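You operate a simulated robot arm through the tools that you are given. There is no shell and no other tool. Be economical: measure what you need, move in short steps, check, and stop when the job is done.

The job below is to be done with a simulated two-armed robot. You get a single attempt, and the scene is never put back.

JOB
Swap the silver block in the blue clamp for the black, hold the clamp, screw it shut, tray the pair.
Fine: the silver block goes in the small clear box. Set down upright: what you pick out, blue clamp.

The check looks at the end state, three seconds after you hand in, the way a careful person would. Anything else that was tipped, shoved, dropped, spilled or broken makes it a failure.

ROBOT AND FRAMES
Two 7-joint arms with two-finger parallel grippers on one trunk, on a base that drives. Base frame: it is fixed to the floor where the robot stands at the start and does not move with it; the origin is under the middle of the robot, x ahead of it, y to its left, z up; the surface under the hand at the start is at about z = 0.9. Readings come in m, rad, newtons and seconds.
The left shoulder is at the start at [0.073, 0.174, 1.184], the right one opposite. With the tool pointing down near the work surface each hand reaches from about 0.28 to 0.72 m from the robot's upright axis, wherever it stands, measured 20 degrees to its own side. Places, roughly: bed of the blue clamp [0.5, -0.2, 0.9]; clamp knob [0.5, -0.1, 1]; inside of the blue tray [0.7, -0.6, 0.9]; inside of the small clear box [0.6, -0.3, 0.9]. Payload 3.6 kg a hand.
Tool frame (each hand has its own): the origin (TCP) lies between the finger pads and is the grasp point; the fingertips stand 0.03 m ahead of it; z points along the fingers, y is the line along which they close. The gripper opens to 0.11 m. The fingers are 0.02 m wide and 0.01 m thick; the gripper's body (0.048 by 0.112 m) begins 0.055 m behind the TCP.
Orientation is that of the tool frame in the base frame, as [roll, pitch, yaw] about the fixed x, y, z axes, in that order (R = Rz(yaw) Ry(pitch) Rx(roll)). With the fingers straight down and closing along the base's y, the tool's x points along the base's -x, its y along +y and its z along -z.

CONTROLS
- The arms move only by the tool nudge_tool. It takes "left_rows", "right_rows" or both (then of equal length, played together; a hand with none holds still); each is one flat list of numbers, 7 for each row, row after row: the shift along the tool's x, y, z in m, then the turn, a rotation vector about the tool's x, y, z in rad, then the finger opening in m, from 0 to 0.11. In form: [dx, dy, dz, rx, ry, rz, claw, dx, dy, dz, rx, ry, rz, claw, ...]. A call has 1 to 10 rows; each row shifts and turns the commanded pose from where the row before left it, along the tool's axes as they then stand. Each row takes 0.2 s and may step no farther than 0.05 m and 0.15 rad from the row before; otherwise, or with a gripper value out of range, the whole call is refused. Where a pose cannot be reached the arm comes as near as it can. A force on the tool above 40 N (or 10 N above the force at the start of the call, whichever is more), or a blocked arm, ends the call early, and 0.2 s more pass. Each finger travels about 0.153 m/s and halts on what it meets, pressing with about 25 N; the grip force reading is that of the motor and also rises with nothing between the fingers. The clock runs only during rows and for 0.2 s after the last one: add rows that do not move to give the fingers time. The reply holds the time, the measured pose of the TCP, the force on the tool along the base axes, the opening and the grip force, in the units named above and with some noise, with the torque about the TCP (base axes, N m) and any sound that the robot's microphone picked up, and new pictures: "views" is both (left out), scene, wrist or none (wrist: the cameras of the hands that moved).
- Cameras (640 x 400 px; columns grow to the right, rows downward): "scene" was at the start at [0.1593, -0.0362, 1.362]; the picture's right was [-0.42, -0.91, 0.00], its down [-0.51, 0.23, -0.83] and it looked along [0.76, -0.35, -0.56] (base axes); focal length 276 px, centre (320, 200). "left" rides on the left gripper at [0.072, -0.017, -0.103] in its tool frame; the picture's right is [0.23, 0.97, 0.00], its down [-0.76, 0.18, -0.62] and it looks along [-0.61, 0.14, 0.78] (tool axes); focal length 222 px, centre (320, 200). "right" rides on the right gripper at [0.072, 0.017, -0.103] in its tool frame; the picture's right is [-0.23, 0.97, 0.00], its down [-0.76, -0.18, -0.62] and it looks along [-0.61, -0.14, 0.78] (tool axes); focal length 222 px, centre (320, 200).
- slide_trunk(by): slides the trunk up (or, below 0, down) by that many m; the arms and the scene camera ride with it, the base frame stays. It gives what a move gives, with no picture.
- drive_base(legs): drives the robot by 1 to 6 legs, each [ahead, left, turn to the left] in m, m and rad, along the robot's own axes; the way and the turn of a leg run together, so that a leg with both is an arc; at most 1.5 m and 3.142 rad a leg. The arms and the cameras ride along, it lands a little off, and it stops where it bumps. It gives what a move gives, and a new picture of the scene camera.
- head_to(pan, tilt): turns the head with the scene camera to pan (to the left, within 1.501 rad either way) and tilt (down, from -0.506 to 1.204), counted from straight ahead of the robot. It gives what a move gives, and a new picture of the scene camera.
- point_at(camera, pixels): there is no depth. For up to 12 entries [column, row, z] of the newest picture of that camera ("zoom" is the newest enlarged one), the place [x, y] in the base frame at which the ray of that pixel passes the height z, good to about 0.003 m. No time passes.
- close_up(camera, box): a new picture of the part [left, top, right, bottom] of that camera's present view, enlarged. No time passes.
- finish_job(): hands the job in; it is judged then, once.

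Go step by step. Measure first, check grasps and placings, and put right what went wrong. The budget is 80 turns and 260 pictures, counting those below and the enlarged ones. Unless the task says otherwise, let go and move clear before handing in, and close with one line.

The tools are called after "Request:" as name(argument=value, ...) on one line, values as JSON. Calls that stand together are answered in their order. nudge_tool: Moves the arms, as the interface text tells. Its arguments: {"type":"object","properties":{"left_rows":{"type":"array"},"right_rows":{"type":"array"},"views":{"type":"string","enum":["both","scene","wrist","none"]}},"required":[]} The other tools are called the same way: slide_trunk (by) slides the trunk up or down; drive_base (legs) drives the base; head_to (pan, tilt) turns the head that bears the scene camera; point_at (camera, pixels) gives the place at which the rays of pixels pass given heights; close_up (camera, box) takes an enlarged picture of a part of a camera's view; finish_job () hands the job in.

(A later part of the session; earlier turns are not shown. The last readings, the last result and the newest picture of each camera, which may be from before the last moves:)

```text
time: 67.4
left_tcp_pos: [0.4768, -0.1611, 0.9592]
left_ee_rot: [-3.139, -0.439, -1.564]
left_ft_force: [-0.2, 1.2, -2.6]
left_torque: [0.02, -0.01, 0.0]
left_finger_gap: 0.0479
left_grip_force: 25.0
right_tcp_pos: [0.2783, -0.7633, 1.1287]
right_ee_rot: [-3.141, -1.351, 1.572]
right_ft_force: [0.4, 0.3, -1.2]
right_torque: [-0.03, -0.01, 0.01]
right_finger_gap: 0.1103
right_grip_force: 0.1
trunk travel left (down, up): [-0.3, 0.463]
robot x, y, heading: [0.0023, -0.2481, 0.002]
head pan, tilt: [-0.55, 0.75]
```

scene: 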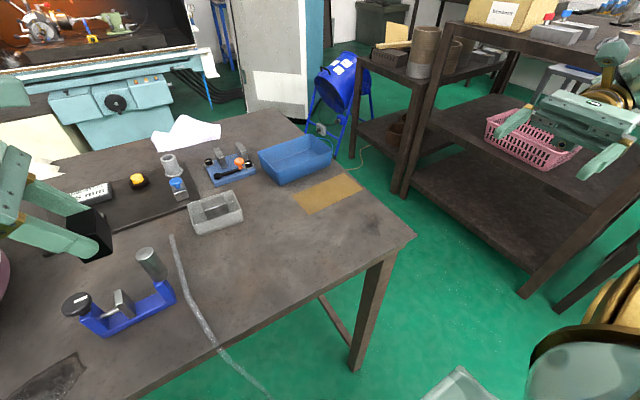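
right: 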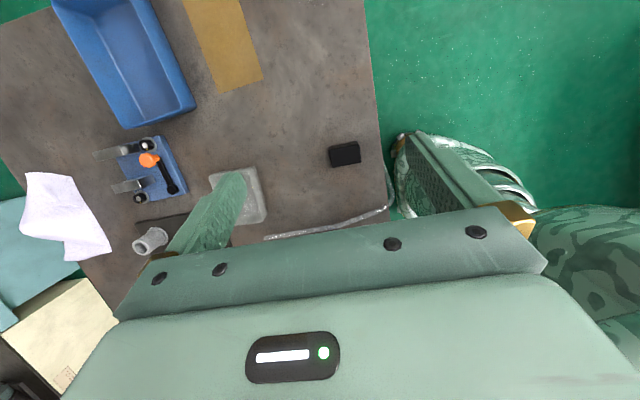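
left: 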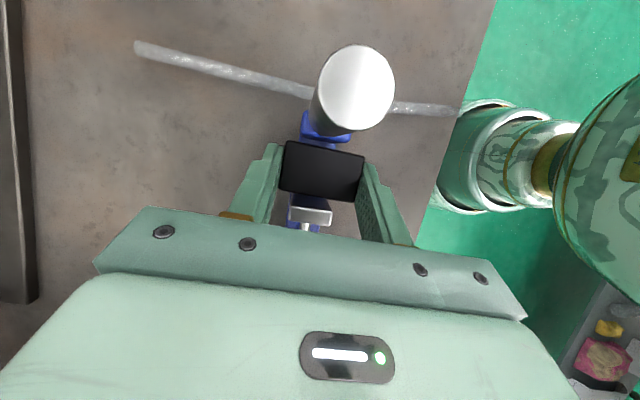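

Contact is beginning (−2.6 N). One more millimetre, then I release and rise.

Request:
nudge_tool(left_rows=[-0.0004, 0, 0.0009, 0, 0, 0, 0.03, 0, 0, 0, 0, 0, 0, 0.055, 0, 0, 0, 0, 0, 0, 0.07, 0, 0, 0, 0, 0, 0, 0.07, 0.0085, 0, -0.0181, 0, 0, 0, 0.07, 0.0154, 0, -0.0326, 0, 0, 0, 0.07, 0.0154, 0, -0.0326, 0, 0, 0, 0.07, 0.0154, 0, -0.0326, 0, 0, 0, 0.07, 0.0154, 0, -0.0326, 0, 0, 0, 0.07], views="both")

Request:
close_up(camera="scene", box=[50, 240, 190, 350])

Request:
close_up(camera="left", box=[250, 100, 380, 240])

```text
time: 69.4
left_tcp_pos: [0.4789, -0.1616, 1.1223]
left_ee_rot: [-3.139, -0.44, -1.564]
left_ft_force: [-1.0, -0.1, -0.5]
left_torque: [0.02, -0.01, -0.01]
left_finger_gap: 0.07
left_grip_force: 0.1
right_tcp_pos: [0.2767, -0.7634, 1.129]
right_ee_rot: [3.139, -1.349, 1.574]
right_ft_force: [0.6, 0.5, 1.1]
right_torque: [-0.05, -0.01, -0.01]
right_finger_gap: 0.1101
right_grip_force: 0.1
trunk travel left (down, up): [-0.3, 0.463]
robot x, y, heading: [0.0012, -0.2456, -0.0]
head pan, tilt: [-0.55, 0.75]
```

scene: 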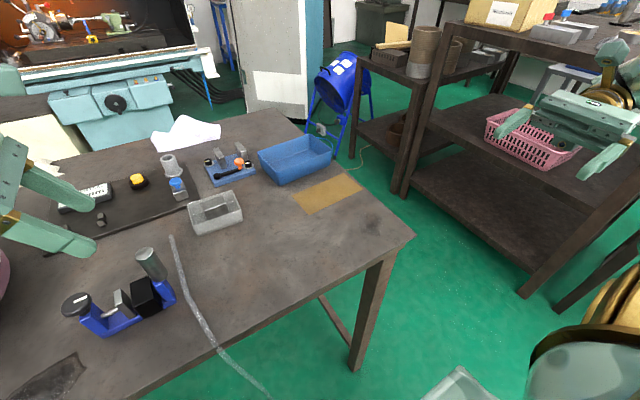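
left: 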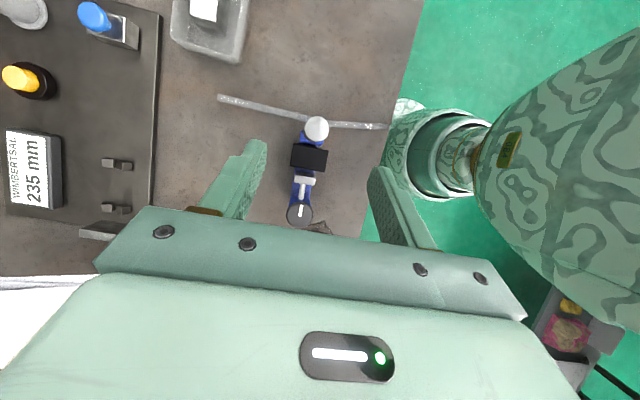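

```text
3.64 times, centred on (120, 295) of scene
```

zoom: 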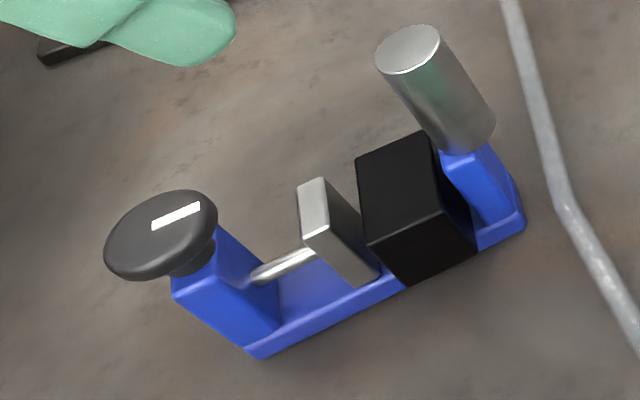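

```text
2.86 times, centred on (315, 170) of left
```

zoom: 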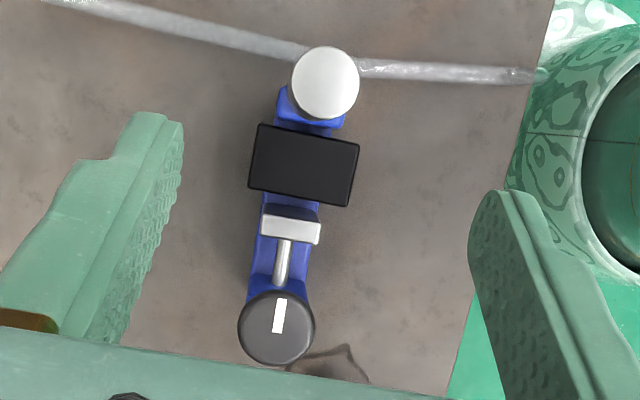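

The black block sits upright in the slot. I triangulate the knob and handle from the two present views before gripping.

Request:
point_at(camera="zoom", pixels=[[276, 327, 0.98], [276, 327, 0.99], [326, 85, 1.03], [326, 85, 1.04]])

Request:
point_at(camera="scene", pixels=[[76.6, 303.8, 0.97], [76.6, 303.8, 0.98], [76.6, 303.8, 0.99], [144.5, 253.5, 1.02], [144.5, 253.5, 1.03], [144.5, 253.5, 1.04]])

Request:
drive_base(legs=[[0, 0.12, 0]])

```text
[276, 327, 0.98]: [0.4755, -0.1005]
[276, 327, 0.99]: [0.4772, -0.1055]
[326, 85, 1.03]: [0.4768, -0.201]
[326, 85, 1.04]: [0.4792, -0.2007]
```

```text
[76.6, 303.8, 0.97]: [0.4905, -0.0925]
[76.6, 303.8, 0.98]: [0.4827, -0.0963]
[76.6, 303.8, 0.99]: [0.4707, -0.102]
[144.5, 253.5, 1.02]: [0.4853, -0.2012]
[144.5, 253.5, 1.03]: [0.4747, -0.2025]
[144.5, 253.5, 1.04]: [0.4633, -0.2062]
```

```text
time: 70.6
left_tcp_pos: [0.4779, -0.0416, 1.1226]
left_ee_rot: [-3.14, -0.441, -1.564]
left_ft_force: [-0.2, -0.1, 0.1]
left_torque: [0.0, -0.05, 0.02]
left_finger_gap: 0.0698
left_grip_force: 0.0
right_tcp_pos: [0.2756, -0.6444, 1.1292]
right_ee_rot: [3.139, -1.348, 1.574]
right_ft_force: [-0.8, 0.8, -0.5]
right_torque: [-0.04, -0.04, -0.03]
right_finger_gap: 0.1102
right_grip_force: 0.2
trunk travel left (down, up): [-0.3, 0.463]
robot x, y, heading: [0.0021, -0.13, -0.001]
head pan, tilt: [-0.55, 0.75]
```

scene: 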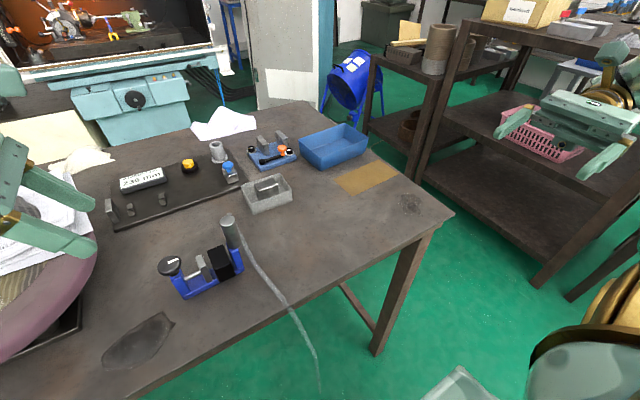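

Knob at ≈ (0.476,−0.101), top 0.985; handle at ≈ (0.477,−0.2015), top 1.03. I bring the right hand to a pre-grip right of the handle, unlean the left hand and turn it counter-clockwise to its starting angle.

Request:
nudge_tool(right_rows=[-0.0012, 0.0201, 0.0355, 0, 0, 0, 0.06, -0.0012, 0.0201, 0.0355, 0, 0, 0, 0.06, -0.0012, 0.0201, 0.0355, 0, 0, 0, 0.06, -0.0012, 0.0201, 0.0355, 0, 0, 0, 0.06, -0.0012, 0.0201, 0.0355, 0, 0, 0, 0.06, -0.0012, 0.0201, 0.0355, 0, 0, 0, 0.06, -0.0012, 0.0201, 0.0355, 0, 0, 0, 0.06, -0.0012, 0.0201, 0.0355, 0, 0, 0, 0.06, -0.0012, 0.0201, 0.0355, 0, 0, 0, 0.06, -0.0012, 0.0201, 0.0355, 0, 0, 0, 0.06], left_rows=[0, 0, 0, 0, -0.147, 0, 0.08, 0, 0, 0, 0, -0.147, 0, 0.08, 0, 0, 0, 0, -0.147, 0, 0.08, 0, 0, 0, 0, 0, -0.15, 0.08, 0, 0, 0, 0, 0, -0.15, 0.08, 0, 0, 0, 0, 0, -0.15, 0.08, 0, 0, 0, 0, 0, -0.15, 0.08, 0, 0, 0, 0, 0, -0.15, 0.08, 0, 0, 0, 0, 0, -0.15, 0.08, 0, 0, 0, 0, 0, -0.15, 0.08], views="both")

```text
time: 72.8
left_tcp_pos: [0.4788, -0.042, 1.1233]
left_ee_rot: [3.142, -0.002, -0.513]
left_ft_force: [-0.3, 0.5, 0.3]
left_torque: [0.0, -0.01, 0.0]
left_finger_gap: 0.0803
left_grip_force: 0.1
right_tcp_pos: [0.4761, -0.2976, 1.0403]
right_ee_rot: [-3.142, -1.349, 1.571]
right_ft_force: [0.5, 0.9, 0.8]
right_torque: [0.06, 0.0, 0.03]
right_finger_gap: 0.0601
right_grip_force: 0.1
trunk travel left (down, up): [-0.3, 0.463]
robot x, y, heading: [0.001, -0.131, 0.004]
head pan, tilt: [-0.55, 0.75]
```

scene: 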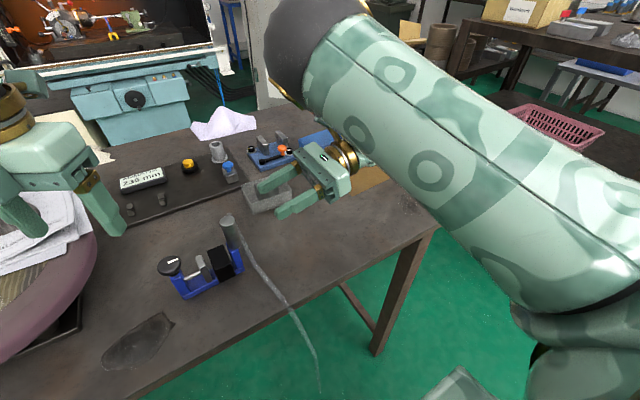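
right: 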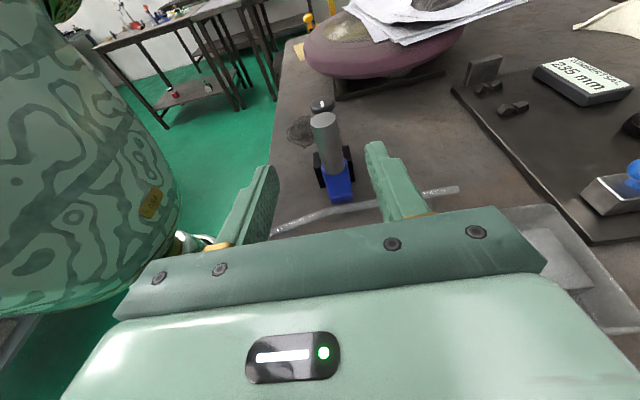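
left: 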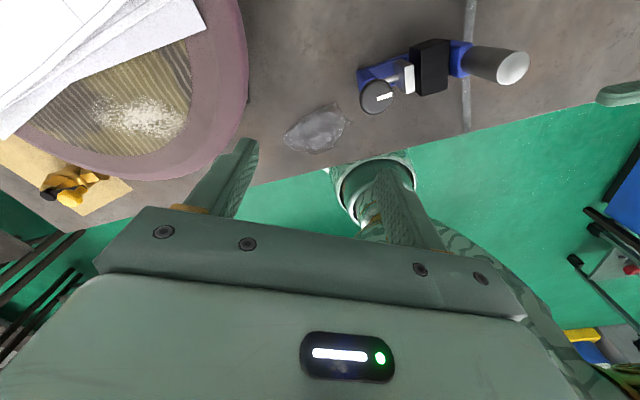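

The handle sits centred between the right fingers. I advance to the handle (TCP y −0.215, z 1.005), still open; left finishes turning.

Request:
nudge_tool(right_rows=[-0.0053, 0.0005, 0.0294, 0, 0, 0, 0.05, -0.0053, 0, 0.0294, 0, 0, 0, 0.05, -0.0053, 0, 0.0294, 0, 0, 0, 0.04, 0, 0, 0, 0, 0, 0, 0.04], left_rows=[0, 0, 0, 0, 0, -0.15, 0.08, 0, 0, 0, 0, 0, -0.15, 0.08, 0, 0, 0, 0, 0, -0.15, 0.08, 0, 0, 0, 0, 0, -0.06, 0.08], views="both")

Request:
close_up(camera="right", box=[240, 80, 410, 220])

```text
time: 73.8
left_tcp_pos: [0.4781, -0.0424, 1.1227]
left_ee_rot: [3.141, -0.004, -0.002]
left_ft_force: [0.3, -0.1, -0.1]
left_torque: [0.02, 0.01, 0.03]
left_finger_gap: 0.0799
left_grip_force: 0.1
right_tcp_pos: [0.4822, -0.252, 1.0042]
right_ee_rot: [3.14, -1.349, 1.573]
right_ft_force: [-0.1, 0.7, 0.1]
right_torque: [0.02, 0.0, -0.03]
right_finger_gap: 0.0401
right_grip_force: 0.0
right hand out of reach, approached as far as the arm can: row 2, 3
trunk travel left (down, up): [-0.3, 0.463]
robot x, y, heading: [-0.0033, -0.132, 0.001]
head pan, tilt: [-0.55, 0.75]
```

scene: 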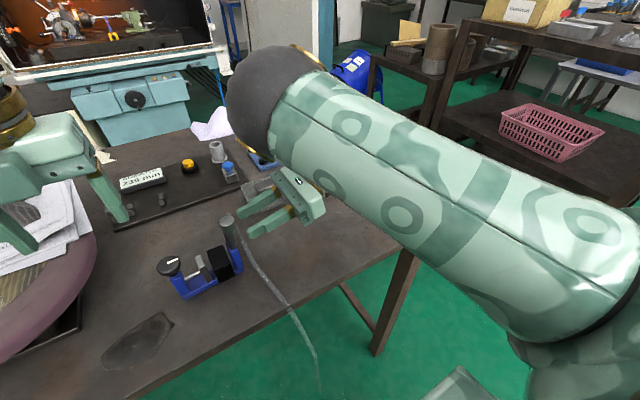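
right: 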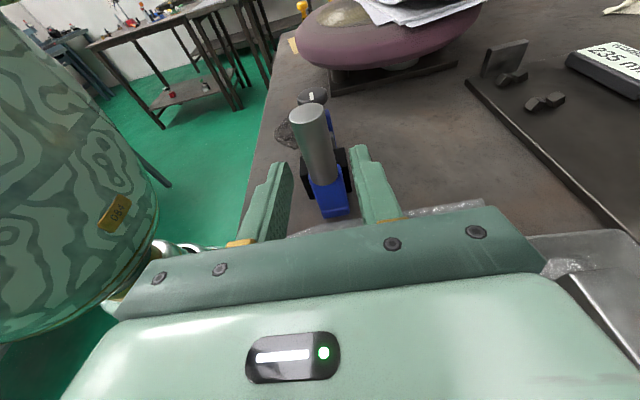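
left: 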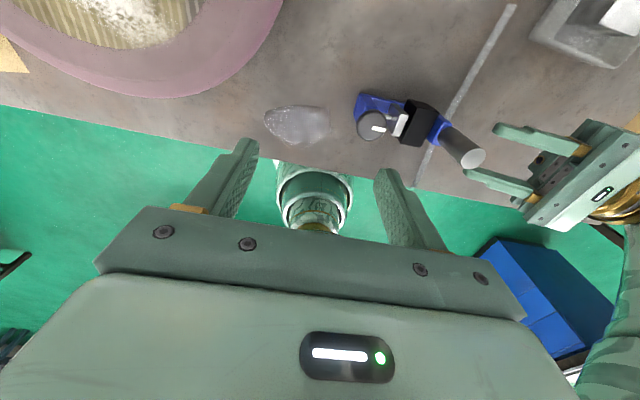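

```text
2.86 times, centred on (325, 150) of right
```

zoom: 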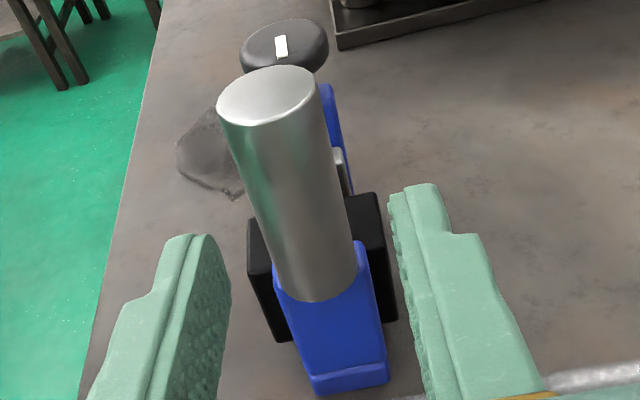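

The right hand ran out of reach at y −0.252. I back it off and drive the base 0.1 m left so the handle falls inside its range.

Request:
nudge_tool(right_rows=[-0.0095, -0.002, -0.042, 0, 0, 0, 0.06, -0.0095, -0.002, -0.042, 0, 0, 0, 0.06, -0.0095, -0.002, -0.042, 0, 0, 0, 0.06, 0, 0, 0, 0, 0, 0, 0.06], views="none")

Request:
drive_base(legs=[[0, 0.1, 0]])

```text
time: 74.8
left_tcp_pos: [0.4779, -0.0418, 1.1226]
left_ee_rot: [-3.141, -0.001, -0.004]
left_ft_force: [0.3, 0.2, -0.2]
left_torque: [-0.02, 0.02, -0.01]
left_finger_gap: 0.0799
left_grip_force: 0.0
right_tcp_pos: [0.4783, -0.3828, 1.0042]
right_ee_rot: [3.14, -1.347, 1.576]
right_ft_force: [-0.3, 0.1, 0.4]
right_torque: [0.0, 0.0, 0.01]
right_finger_gap: 0.0601
right_grip_force: 0.1
trunk travel left (down, up): [-0.3, 0.463]
robot x, y, heading: [-0.0007, -0.1319, 0.003]
head pan, tilt: [-0.55, 0.75]
```

```text
time: 75.9
left_tcp_pos: [0.4777, 0.0603, 1.1236]
left_ee_rot: [3.139, 0.0, -0.002]
left_ft_force: [0.5, 0.4, 0.0]
left_torque: [-0.04, 0.0, -0.02]
left_finger_gap: 0.0801
left_grip_force: 0.2
right_tcp_pos: [0.4781, -0.2803, 1.0031]
right_ee_rot: [-3.141, -1.347, 1.575]
right_ft_force: [0.9, 0.2, 0.8]
right_torque: [-0.03, 0.01, 0.0]
right_finger_gap: 0.0601
right_grip_force: 0.0
trunk travel left (down, up): [-0.3, 0.463]
robot x, y, heading: [0.0015, -0.0301, 0.006]
head pan, tilt: [-0.55, 0.75]
```

scene: 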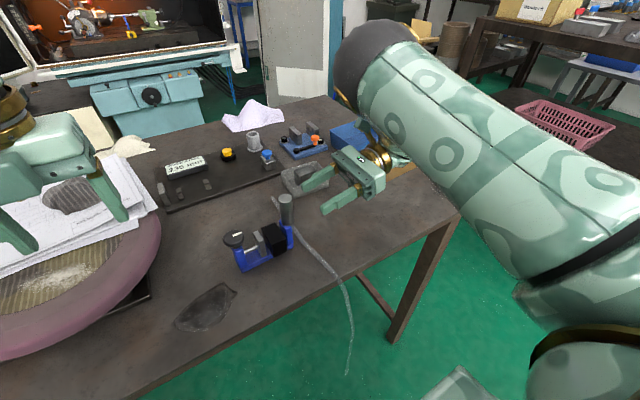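

Now I advance the right hand to the handle, open at 0.05.

Request:
nudge_tool(right_rows=[0.0075, -0.0005, 0.0318, 0, 0, 0, 0.05, 0.0075, 0, 0.0318, 0, 0, 0, 0.045, 0, 0, 0, 0, 0, 0, 0.045], views="wrist")

Request:
close_up(camera="scene", box=[210, 130, 410, 290])

```text
time: 76.7
left_tcp_pos: [0.4774, 0.0589, 1.1228]
left_ee_rot: [-3.141, -0.002, -0.001]
left_ft_force: [0.0, -0.1, -0.3]
left_torque: [-0.01, 0.04, 0.0]
left_finger_gap: 0.0799
left_grip_force: 0.0
right_tcp_pos: [0.4772, -0.2191, 1.0037]
right_ee_rot: [-3.141, -1.349, 1.574]
right_ft_force: [0.3, 0.0, -0.3]
right_torque: [0.01, 0.01, -0.02]
right_finger_gap: 0.0451
right_grip_force: 0.2
trunk travel left (down, up): [-0.3, 0.463]
robot x, y, heading: [-0.0008, -0.0319, 0.006]
head pan, tilt: [-0.55, 0.75]
```

right: 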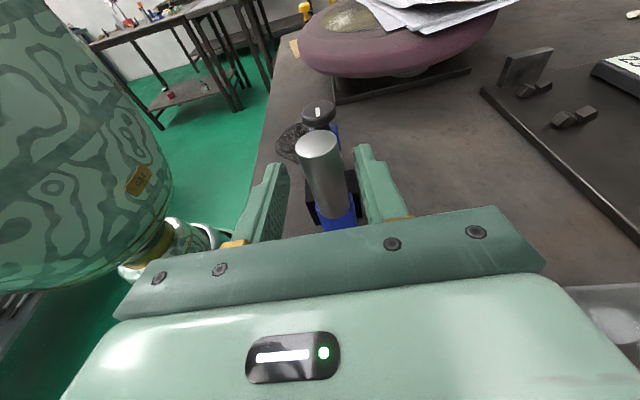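

```text
2.50 times, centred on (310, 210) of scene
```

zoom: 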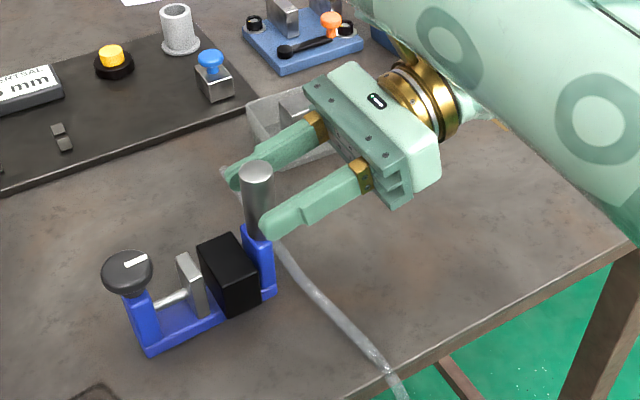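

Centred. I go 5 mm deeper and close on the handle.

Request:
nudge_tool(right_rows=[0.0011, 0, 0.005, 0, 0, 0, 0.045, 0, 0, 0, 0, 0, 0, 0.03, 0, 0, 0, 0, 0, 0, 0.01, 0, 0, 0, 0, 0, 0, 0.01], views="wrist")

Request:
close_up(camera="scene", box=[210, 170, 330, 280])

```text
time: 77.7
left_tcp_pos: [0.478, 0.06, 1.1235]
left_ee_rot: [3.141, -0.004, -0.002]
left_ft_force: [0.5, 0.7, -0.9]
left_torque: [0.0, -0.03, 0.0]
left_finger_gap: 0.0803
left_grip_force: 0.0
right_tcp_pos: [0.4787, -0.2114, 1.0042]
right_ee_rot: [3.141, -1.348, 1.574]
right_ft_force: [1.2, -0.8, -0.6]
right_torque: [-0.05, -0.29, -0.07]
right_finger_gap: 0.023
right_grip_force: 25.2
trunk travel left (down, up): [-0.3, 0.463]
robot x, y, heading: [0.0001, -0.0301, 0.002]
head pan, tilt: [-0.55, 0.75]
```

right: 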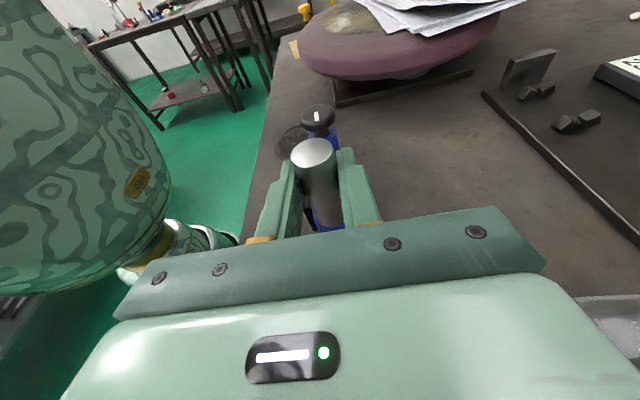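

```text
3.64 times, centred on (270, 225) of scene
```

zoom: 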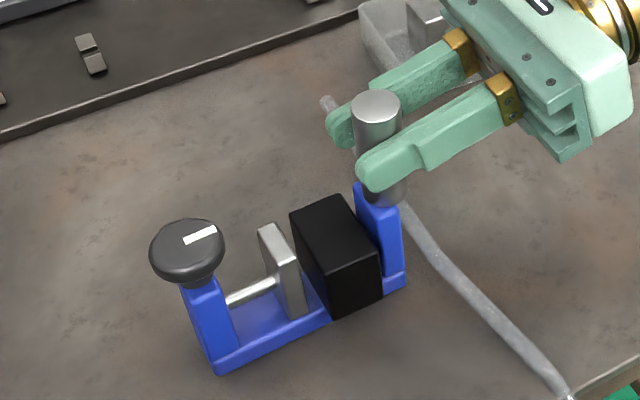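

The right hand holds the handle (0.023 gap, 25 N). I bring the left hand above the knob and test its clockwise turning range in the air.

Request:
nudge_tool(left_rows=[-0.0005, 0.0402, 0, 0, 0, 0, 0.06, -0.0005, 0.0402, 0, 0, 0, 0, 0.06, -0.0005, 0.0402, 0, 0, 0, 0, 0.06, -0.0005, 0.0402, 0, 0, 0, 0, 0.06, 0, 0, 0, 0, 0, 0, 0.06], views="both")

Request:
nudge_tool(left_rows=[0, 0, 0, 0, 0, 0.15, 0.06, 0, 0, 0, 0, 0, 0.15, 0.06, 0, 0, 0, 0, 0, 0.15, 0.06, 0, 0, 0, 0, 0, 0.15, 0.06, 0, 0, 0, 0, 0, 0.15, 0.06, 0, 0, 0, 0, 0, 0.15, 0.06, 0, 0, 0, 0, 0, 0.15, 0.06, 0, 0, 0, 0, 0, 0.15, 0.06, 0, 0, 0, 0, 0, 0.15, 0.06, 0, 0, 0, 0, 0, 0.15, 0.06], views="none")

Request:
nudge_tool(left_rows=[0, 0, 0, 0, 0, 0.15, 0.06, 0, 0, 0, 0, 0, 0.15, 0.06, 0, 0, 0, 0, 0, 0.15, 0.06, 0, 0, 0, 0, 0, 0.15, 0.06, 0, 0, 0, 0, 0, 0.15, 0.06, 0, 0, 0, 0, 0, 0.15, 0.06, 0, 0, 0, 0, 0, 0.15, 0.06, 0, 0, 0, 0, 0, 0.15, 0.06, 0, 0, 0, 0, 0, 0.15, 0.06, 0, 0, 0, 0, 0, 0.15, 0.06], views="both")

```text
time: 78.9
left_tcp_pos: [0.4766, -0.103, 1.1225]
left_ee_rot: [3.141, -0.002, -0.002]
left_ft_force: [-0.7, 0.1, 0.2]
left_torque: [0.01, 0.0, 0.0]
left_finger_gap: 0.0601
left_grip_force: 0.1
right_tcp_pos: [0.4784, -0.2136, 1.0039]
right_ee_rot: [3.141, -1.348, 1.575]
right_ft_force: [1.1, -1.2, -0.1]
right_torque: [-0.38, -0.31, -0.08]
right_finger_gap: 0.0232
right_grip_force: 24.4
trunk travel left (down, up): [-0.3, 0.463]
robot x, y, heading: [-0.003, -0.0277, 0.004]
head pan, tilt: [-0.55, 0.75]
```

scene: 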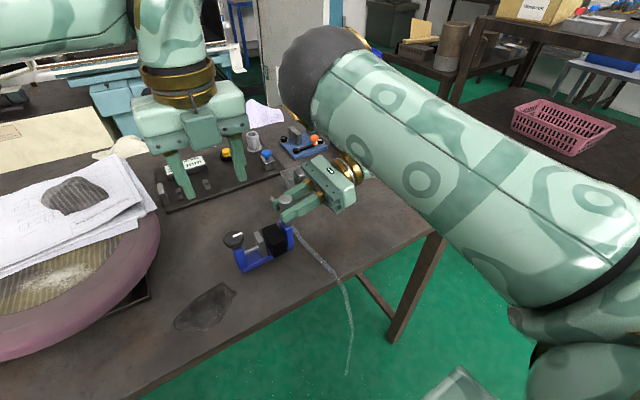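
left: 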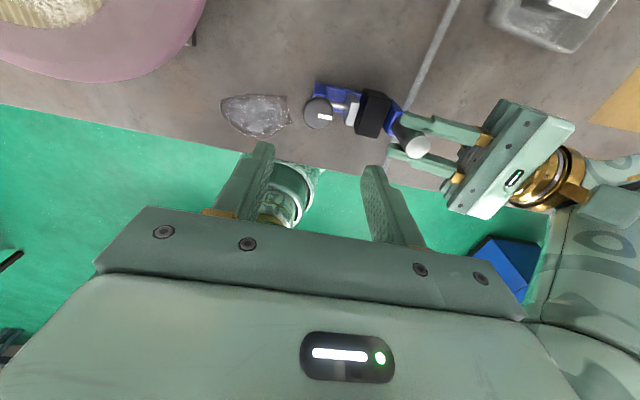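

```text
time: 81.1
left_tcp_pos: [0.4764, -0.1021, 1.123]
left_ee_rot: [-3.14, -0.002, -1.505]
left_ft_force: [-0.5, 1.1, 0.2]
left_torque: [0.0, -0.02, 0.01]
left_finger_gap: 0.0597
left_grip_force: 0.2
right_tcp_pos: [0.4795, -0.2127, 1.0037]
right_ee_rot: [-3.14, -1.348, 1.574]
right_ft_force: [-1.3, 0.3, -0.7]
right_torque: [0.18, 0.29, 0.07]
right_finger_gap: 0.0235
right_grip_force: 24.9
trunk travel left (down, up): [-0.3, 0.463]
robot x, y, heading: [0.0026, -0.0288, -0.0]
head pan, tilt: [-0.55, 0.75]
```

```text
time: 82.5
left_tcp_pos: [0.4802, -0.0999, 1.124]
left_ee_rot: [-3.133, 0.003, -2.337]
left_ft_force: [0.7, 0.6, 0.6]
left_torque: [-0.01, 0.11, 0.09]
left_finger_gap: 0.0599
left_grip_force: 0.1
right_tcp_pos: [0.4785, -0.2118, 1.005]
right_ee_rot: [-3.141, -1.348, 1.578]
right_ft_force: [1.1, -1.5, 0.4]
right_torque: [-0.24, -0.32, -0.13]
right_finger_gap: 0.0232
right_grip_force: 25.2
trunk travel left (down, up): [-0.3, 0.463]
robot x, y, heading: [-0.0033, -0.0321, 0.005]
head pan, tilt: [-0.55, 0.75]
stopped in row 6 (left hand): the force on the tool passed its limit at 57 N (the readings are from after the stop); the commanded pose is now the measured one
```

scene: 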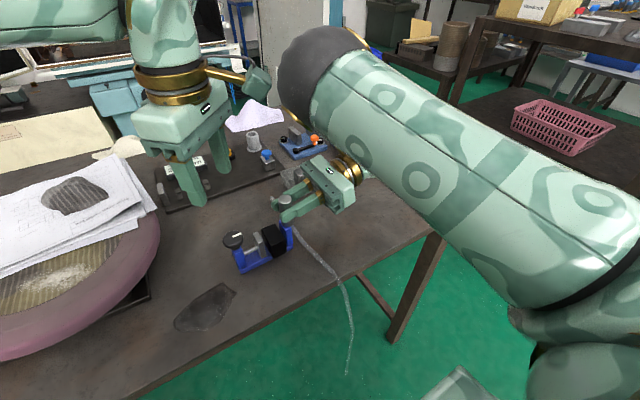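
left: 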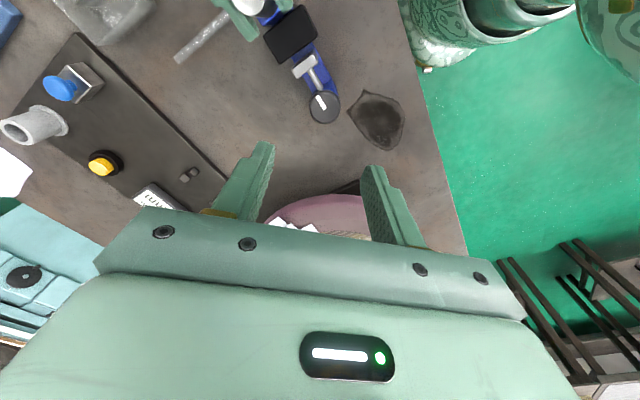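

The left hand touched something (57 N) at yaw −2.34, most likely its camera against the right elbow; nothing on the table moved. I will use the range yaw +0.6 … −2.0. I turn back counter-clockwise.

Request:
nudge_tool(left_rows=[0, 0, 0, 0, 0, -0.15, 0.055, 0, 0, 0, 0, 0, -0.15, 0.055, 0, 0, 0, 0, 0, -0.15, 0.055, 0, 0, 0, 0, 0, -0.15, 0.055, 0, 0, 0, 0, 0, -0.15, 0.055, 0, 0, 0, 0, 0, -0.15, 0.055, 0, 0, 0, 0, 0, -0.15, 0.055, 0, 0, 0, 0, 0, -0.15, 0.055, 0, 0, 0, 0, 0, -0.15, 0.055, 0, 0, 0, 0, 0, -0.15, 0.055], views="none")

Request:
nudge_tool(left_rows=[0, 0, 0, 0, 0, -0.15, 0.055, 0, 0, 0, 0, 0, -0.15, 0.055, 0, 0, 0, 0, 0, -0.15, 0.055, 0, 0, 0, 0, 0, -0.15, 0.055, 0, 0, 0, 0, 0, -0.15, 0.055, 0, 0, 0, 0, 0, -0.15, 0.055, 0, 0, 0, 0, 0, -0.15, 0.055, 0, 0, 0, 0, 0, -0.15, 0.055, 0, 0, 0, 0, 0, -0.15, 0.055, 0, 0, 0, 0, 0, -0.12, 0.055], views="both")

```text
time: 84.7
left_tcp_pos: [0.4812, -0.0986, 1.123]
left_ee_rot: [-3.135, -0.009, -0.837]
left_ft_force: [0.4, 0.1, -0.5]
left_torque: [0.02, 0.0, 0.02]
left_finger_gap: 0.0551
left_grip_force: 0.0
right_tcp_pos: [0.478, -0.2121, 1.0051]
right_ee_rot: [3.14, -1.35, 1.581]
right_ft_force: [0.5, -0.6, 1.1]
right_torque: [-0.18, -0.28, -0.12]
right_finger_gap: 0.0231
right_grip_force: 25.4
trunk travel left (down, up): [-0.3, 0.463]
robot x, y, heading: [-0.0011, -0.0275, 0.008]
head pan, tilt: [-0.55, 0.75]
```

```text
time: 86.9
left_tcp_pos: [0.4811, -0.0996, 1.1236]
left_ee_rot: [3.135, -0.005, 0.634]
left_ft_force: [0.2, 0.4, 0.4]
left_torque: [0.0, 0.03, -0.01]
left_finger_gap: 0.0551
left_grip_force: 0.0
right_tcp_pos: [0.4781, -0.2122, 1.005]
right_ee_rot: [3.141, -1.347, 1.58]
right_ft_force: [-1.0, 0.9, 0.7]
right_torque: [0.21, 0.27, -0.01]
right_finger_gap: 0.0231
right_grip_force: 24.5
trunk travel left (down, up): [-0.3, 0.463]
robot x, y, heading: [-0.0016, -0.0296, -0.0]
head pan, tilt: [-0.55, 0.75]
```

scene: 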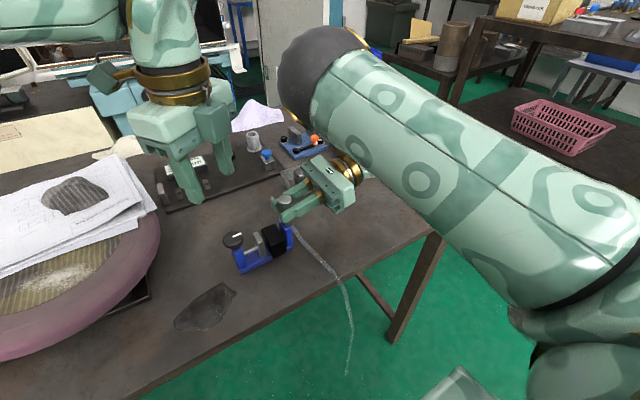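
left: 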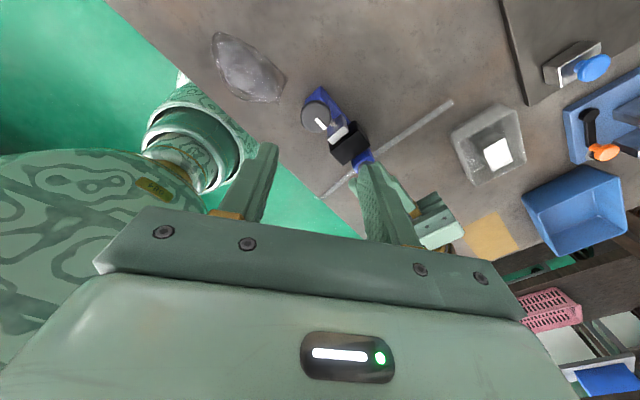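

I recheck the knob position from this view, and take a close reference view of the clamp for the jaw's position.

Request:
point_at(camera="left", pixels=[[316, 116, 0.985]])

Request:
close_up(camera="scene", box=[215, 205, 305, 280])

Request:
point_at(camera="zoom", pixels=[[125, 190, 0.985]])

```text
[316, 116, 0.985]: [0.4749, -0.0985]
```

```text
5.33 times, centred on (260, 242) of scene
```

zoom: 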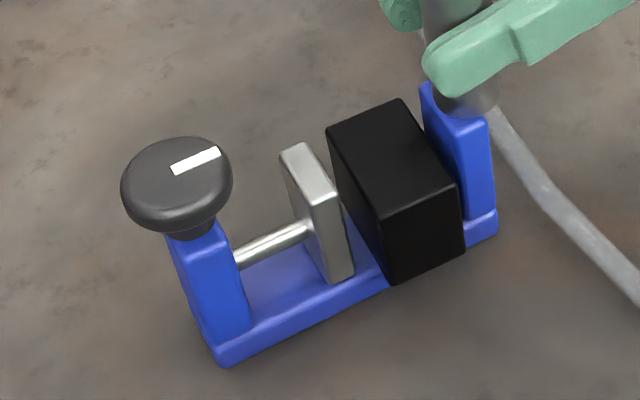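

```text
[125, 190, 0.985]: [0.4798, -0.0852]
```

I centre over the knob at (0.4755,−0.100) and descend to z 0.992 with the fingers at 0.055.

Request:
nudge_tool(left_rows=[-0.0047, -0.003, 0, 0, 0, 0, 0.055, 0, 0, 0.035, 0, 0, 0, 0.055, 0, 0, 0.035, 0, 0, 0, 0.055, 0, 0, 0.03, 0, 0, 0, 0.055, 0, 0, 0.0316, 0, 0, 0, 0.055, 0, 0, 0, 0, 0, 0, 0.055], views="both")

Request:
close_up(camera="scene", box=[190, 160, 330, 280])

```text
time: 88.3
left_tcp_pos: [0.4756, -0.0996, 0.9937]
left_ee_rot: [3.134, -0.006, 0.631]
left_ft_force: [0.5, 0.2, 0.0]
left_torque: [0.04, 0.01, 0.02]
left_finger_gap: 0.0547
left_grip_force: 0.1
right_tcp_pos: [0.4779, -0.2127, 1.0045]
right_ee_rot: [3.137, -1.348, 1.583]
right_ft_force: [-1.4, -0.6, 3.3]
right_torque: [0.09, 0.33, -0.01]
right_finger_gap: 0.0232
right_grip_force: 25.2
trunk travel left (down, up): [-0.3, 0.463]
robot x, y, heading: [0.0004, -0.0253, 0.006]
head pan, tilt: [-0.55, 0.75]
```

scene: 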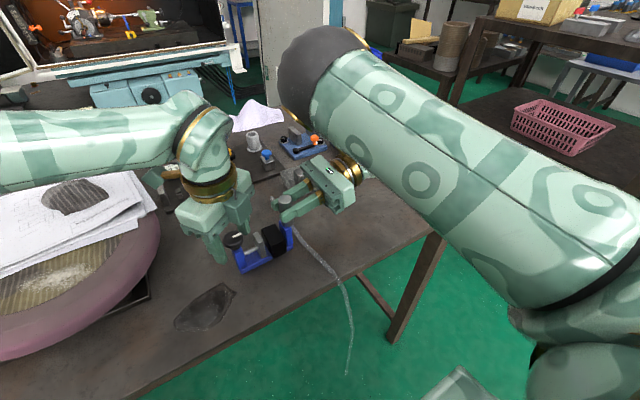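
left: 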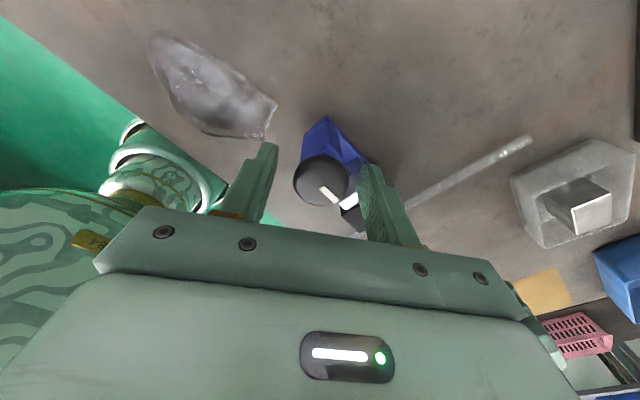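

```text
3.33 times, centred on (260, 220) of scene
```

zoom: 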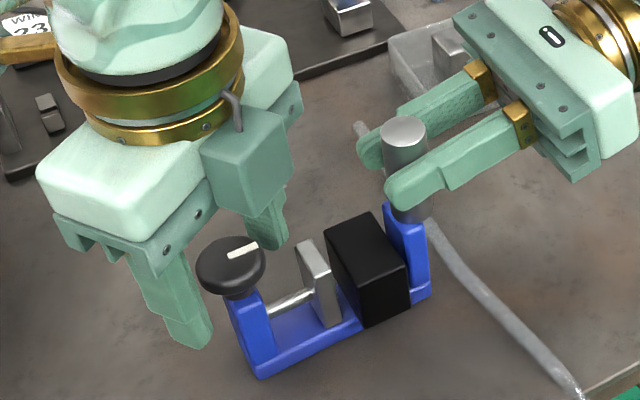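

Request:
point_at(camera="left", pixels=[[321, 178, 0.985], [321, 178, 0.98], [294, 178, 0.982], [350, 180, 0.982], [322, 155, 0.985]])

Request:
close_up(camera="left", box=[240, 100, 420, 240])

```text
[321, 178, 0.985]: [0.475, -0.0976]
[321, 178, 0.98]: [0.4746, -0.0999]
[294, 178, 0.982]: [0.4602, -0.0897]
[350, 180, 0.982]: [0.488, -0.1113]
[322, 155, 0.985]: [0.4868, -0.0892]
```

```text
2.86 times, centred on (330, 170) of left
```

zoom: 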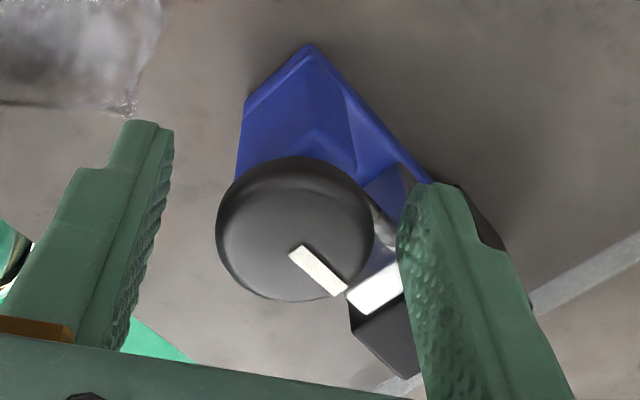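

The knob (centre 0.4745,−0.099) is between the fingers. I close on it and make a short clockwise trial turn of 0.6 rad.

Request:
nudge_tool(left_rows=[0, -0.001, 0, 0, 0, 0, 0.045, 0, 0, 0, 0, 0, 0, 0.02, 0, 0, 0, 0, 0, 0, 0.02, 0, 0, 0, 0, 0, 0, 0.02], views="none")

Request:
nudge_tool(left_rows=[0, 0, 0, 0, 0, 0.15, 0.02, 0, 0, 0, 0, 0, 0.15, 0.02, 0, 0, 0, 0, 0, 0.15, 0.02, 0, 0, 0, 0, 0, 0.15, 0.02], views="wrist")

Request:
close_up(camera="scene", box=[215, 205, 305, 280])

```text
time: 89.3
left_tcp_pos: [0.4755, -0.0977, 0.9944]
left_ee_rot: [3.133, -0.005, 0.631]
left_ft_force: [2.5, -9.8, 1.4]
left_torque: [-0.38, 0.43, 0.03]
left_finger_gap: 0.033
left_grip_force: 25.1
right_tcp_pos: [0.4764, -0.2116, 1.0053]
right_ee_rot: [3.137, -1.349, 1.582]
right_ft_force: [-1.3, 7.6, 1.4]
right_torque: [0.12, -0.29, -0.01]
right_finger_gap: 0.0234
right_grip_force: 25.0
trunk travel left (down, up): [-0.3, 0.463]
robot x, y, heading: [-0.0, -0.0288, 0.009]
head pan, tilt: [-0.55, 0.75]
```

```text
time: 90.3
left_tcp_pos: [0.4755, -0.1005, 0.994]
left_ee_rot: [3.138, -0.008, 0.028]
left_ft_force: [3.4, -19.3, 3.9]
left_torque: [-0.31, 0.48, 0.1]
left_finger_gap: 0.0327
left_grip_force: 24.8
right_tcp_pos: [0.4777, -0.2116, 1.0051]
right_ee_rot: [3.141, -1.349, 1.58]
right_ft_force: [-1.9, 17.3, 0.0]
right_torque: [0.06, -0.4, -0.01]
right_finger_gap: 0.0232
right_grip_force: 24.8
trunk travel left (down, up): [-0.3, 0.463]
robot x, y, heading: [0.0061, -0.0313, 0.004]
head pan, tilt: [-0.55, 0.75]
```

left: 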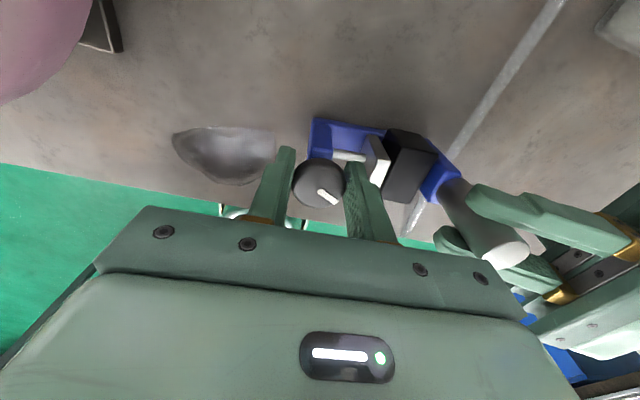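

```text
5.33 times, centred on (260, 242) of scene
```

zoom: 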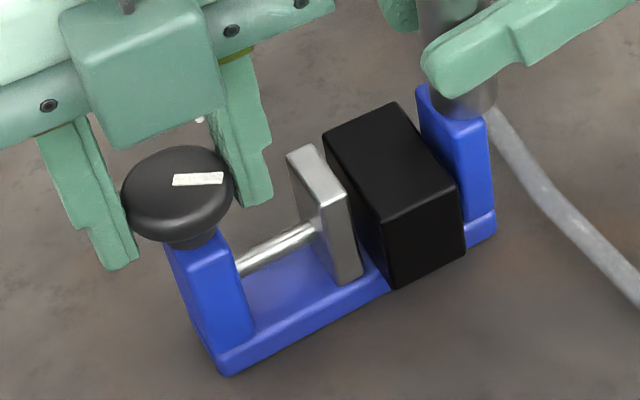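

The knob turns with the hand and clockwise moves the jaw toward the block. There's about 19 N of side load, so I ease 1.5 mm toward −y and continue turning.

Request:
nudge_tool(left_rows=[0, 0.0015, 0, 0, 0, 0, 0.02, 0, 0, 0, 0, 0, 0.15, 0.02, 0, 0, 0, 0, 0, 0.15, 0.02, 0, 0, 0, 0, 0, 0.15, 0.02, 0, 0, 0, 0, 0, 0.15, 0.02, 0, 0, 0, 0, 0, 0.15, 0.02], views="none")

Request:
close_up(camera="scene", box=[215, 205, 305, 280])

```text
time: 91.7
left_tcp_pos: [0.4746, -0.1008, 0.9917]
left_ee_rot: [-3.138, -0.009, -0.722]
left_ft_force: [-2.2, -21.4, 9.0]
left_torque: [-0.49, -0.03, 0.1]
left_finger_gap: 0.0328
left_grip_force: 25.3
right_tcp_pos: [0.4767, -0.2114, 1.0056]
right_ee_rot: [3.141, -1.349, 1.578]
right_ft_force: [-1.8, 17.7, -0.3]
right_torque: [0.15, 0.49, -0.03]
right_finger_gap: 0.0231
right_grip_force: 25.3
trunk travel left (down, up): [-0.3, 0.463]
robot x, y, heading: [-0.0018, -0.0298, 0.001]
head pan, tilt: [-0.55, 0.75]
```

```text
5.33 times, centred on (260, 242) of scene
```

zoom: 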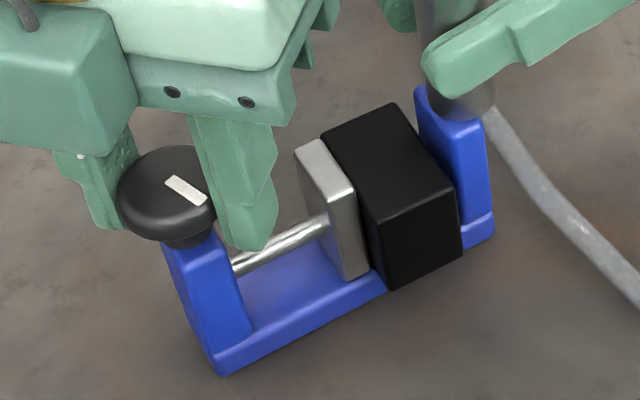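

The jaw is nearly at the black block after 1.35 rad. I ease another 2 mm toward −y and go on.

Request:
nudge_tool(left_rows=[0.0013, 0.0015, 0, 0, 0, 0, 0.02, 0, 0, 0, 0, 0, 0.15, 0.02, 0, 0, 0, 0, 0, 0.15, 0.02, 0, 0, 0, 0, 0, 0.15, 0.02, 0, 0, 0, 0, 0, 0.15, 0.02], views="scene")

Request:
close_up(camera="scene", box=[215, 205, 305, 280])

```text
time: 92.9
left_tcp_pos: [0.4754, -0.1018, 0.9911]
left_ee_rot: [-3.134, -0.004, -1.318]
left_ft_force: [2.2, 6.0, -0.8]
left_torque: [-0.02, -0.02, 0.02]
left_finger_gap: 0.0331
left_grip_force: 24.5
right_tcp_pos: [0.4786, -0.2121, 1.0047]
right_ee_rot: [3.138, -1.347, 1.578]
right_ft_force: [-3.7, -4.8, 5.2]
right_torque: [0.25, 0.53, 0.22]
right_finger_gap: 0.0233
right_grip_force: 25.3
trunk travel left (down, up): [-0.3, 0.463]
robot x, y, heading: [0.0011, -0.0313, 0.004]
head pan, tilt: [-0.55, 0.75]
```

scene: 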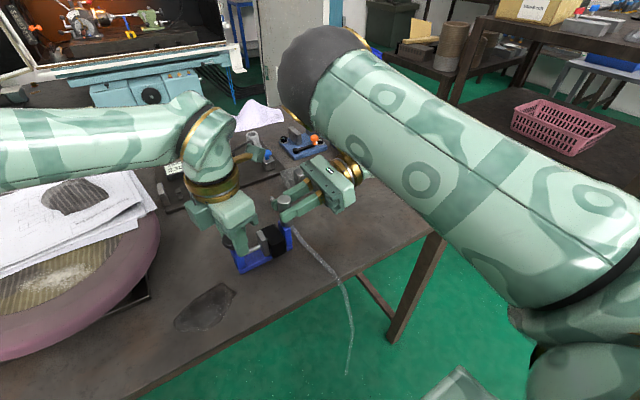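

```text
5.33 times, centred on (260, 242) of scene
```

zoom: 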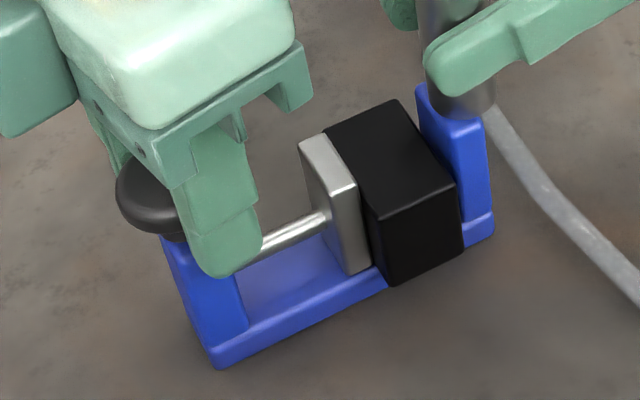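

Forces dropped and the jaw is moving on; the gap to the block is almost gone. I continue 0.6 rad.

Request:
nudge_tool(left_rows=[0, 0, 0, 0, 0, 0.15, 0.02, 0, 0, 0, 0, 0, 0.15, 0.02, 0, 0, 0, 0, 0, 0.15, 0.02, 0, 0, 0, 0, 0, 0.15, 0.02], views="scene")

Request:
close_up(camera="scene", box=[215, 205, 305, 280])

```text
time: 93.9
left_tcp_pos: [0.4766, -0.1034, 0.9932]
left_ee_rot: [-3.131, -0.001, -1.919]
left_ft_force: [0.3, 1.3, -0.1]
left_torque: [-0.06, -0.15, 0.1]
left_finger_gap: 0.0333
left_grip_force: 24.6
right_tcp_pos: [0.4778, -0.2114, 1.0044]
right_ee_rot: [3.136, -1.349, 1.583]
right_ft_force: [-0.2, -2.4, 4.0]
right_torque: [-0.31, 0.3, 0.01]
right_finger_gap: 0.0234
right_grip_force: 24.8
trunk travel left (down, up): [-0.3, 0.463]
robot x, y, heading: [0.0013, -0.0276, 0.005]
head pan, tilt: [-0.55, 0.75]
```

scene: 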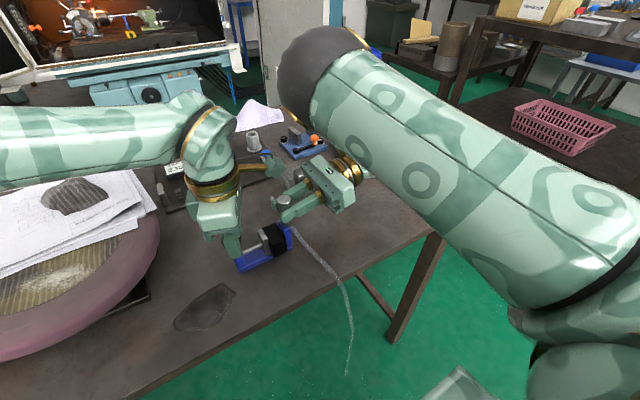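

```text
5.33 times, centred on (260, 242) of scene
```

zoom: 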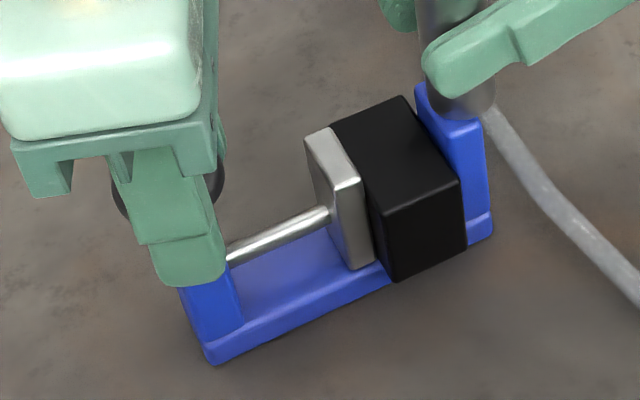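

The jaw now touches and pushes the block toward the post. Two more steps to yaw ≈ −2.2.

Request:
nudge_tool(left_rows=[0, 0, 0, 0, 0, 0.14, 0.02, 0, 0, 0, 0, 0, 0.14, 0.02], views="none")

Request:
close_up(camera="scene", box=[215, 205, 305, 280])

```text
time: 94.5
left_tcp_pos: [0.4758, -0.1026, 0.9919]
left_ee_rot: [-3.133, 0.002, -2.199]
left_ft_force: [0.9, -0.7, 2.1]
left_torque: [-0.05, 0.27, 0.1]
left_finger_gap: 0.0335
left_grip_force: 25.0
right_tcp_pos: [0.4776, -0.2116, 1.0051]
right_ee_rot: [-3.14, -1.35, 1.579]
right_ft_force: [0.3, 1.7, -0.1]
right_torque: [-0.07, -0.31, 0.01]
right_finger_gap: 0.0235
right_grip_force: 24.9
trunk travel left (down, up): [-0.3, 0.463]
robot x, y, heading: [0.0019, -0.0308, 0.005]
head pan, tilt: [-0.55, 0.75]
```

```text
5.33 times, centred on (260, 242) of scene
```

zoom: 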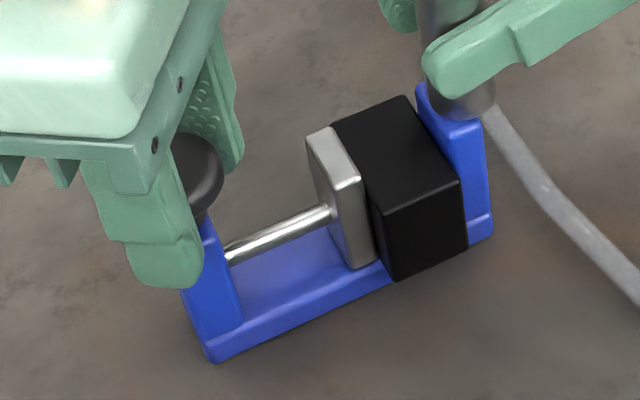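

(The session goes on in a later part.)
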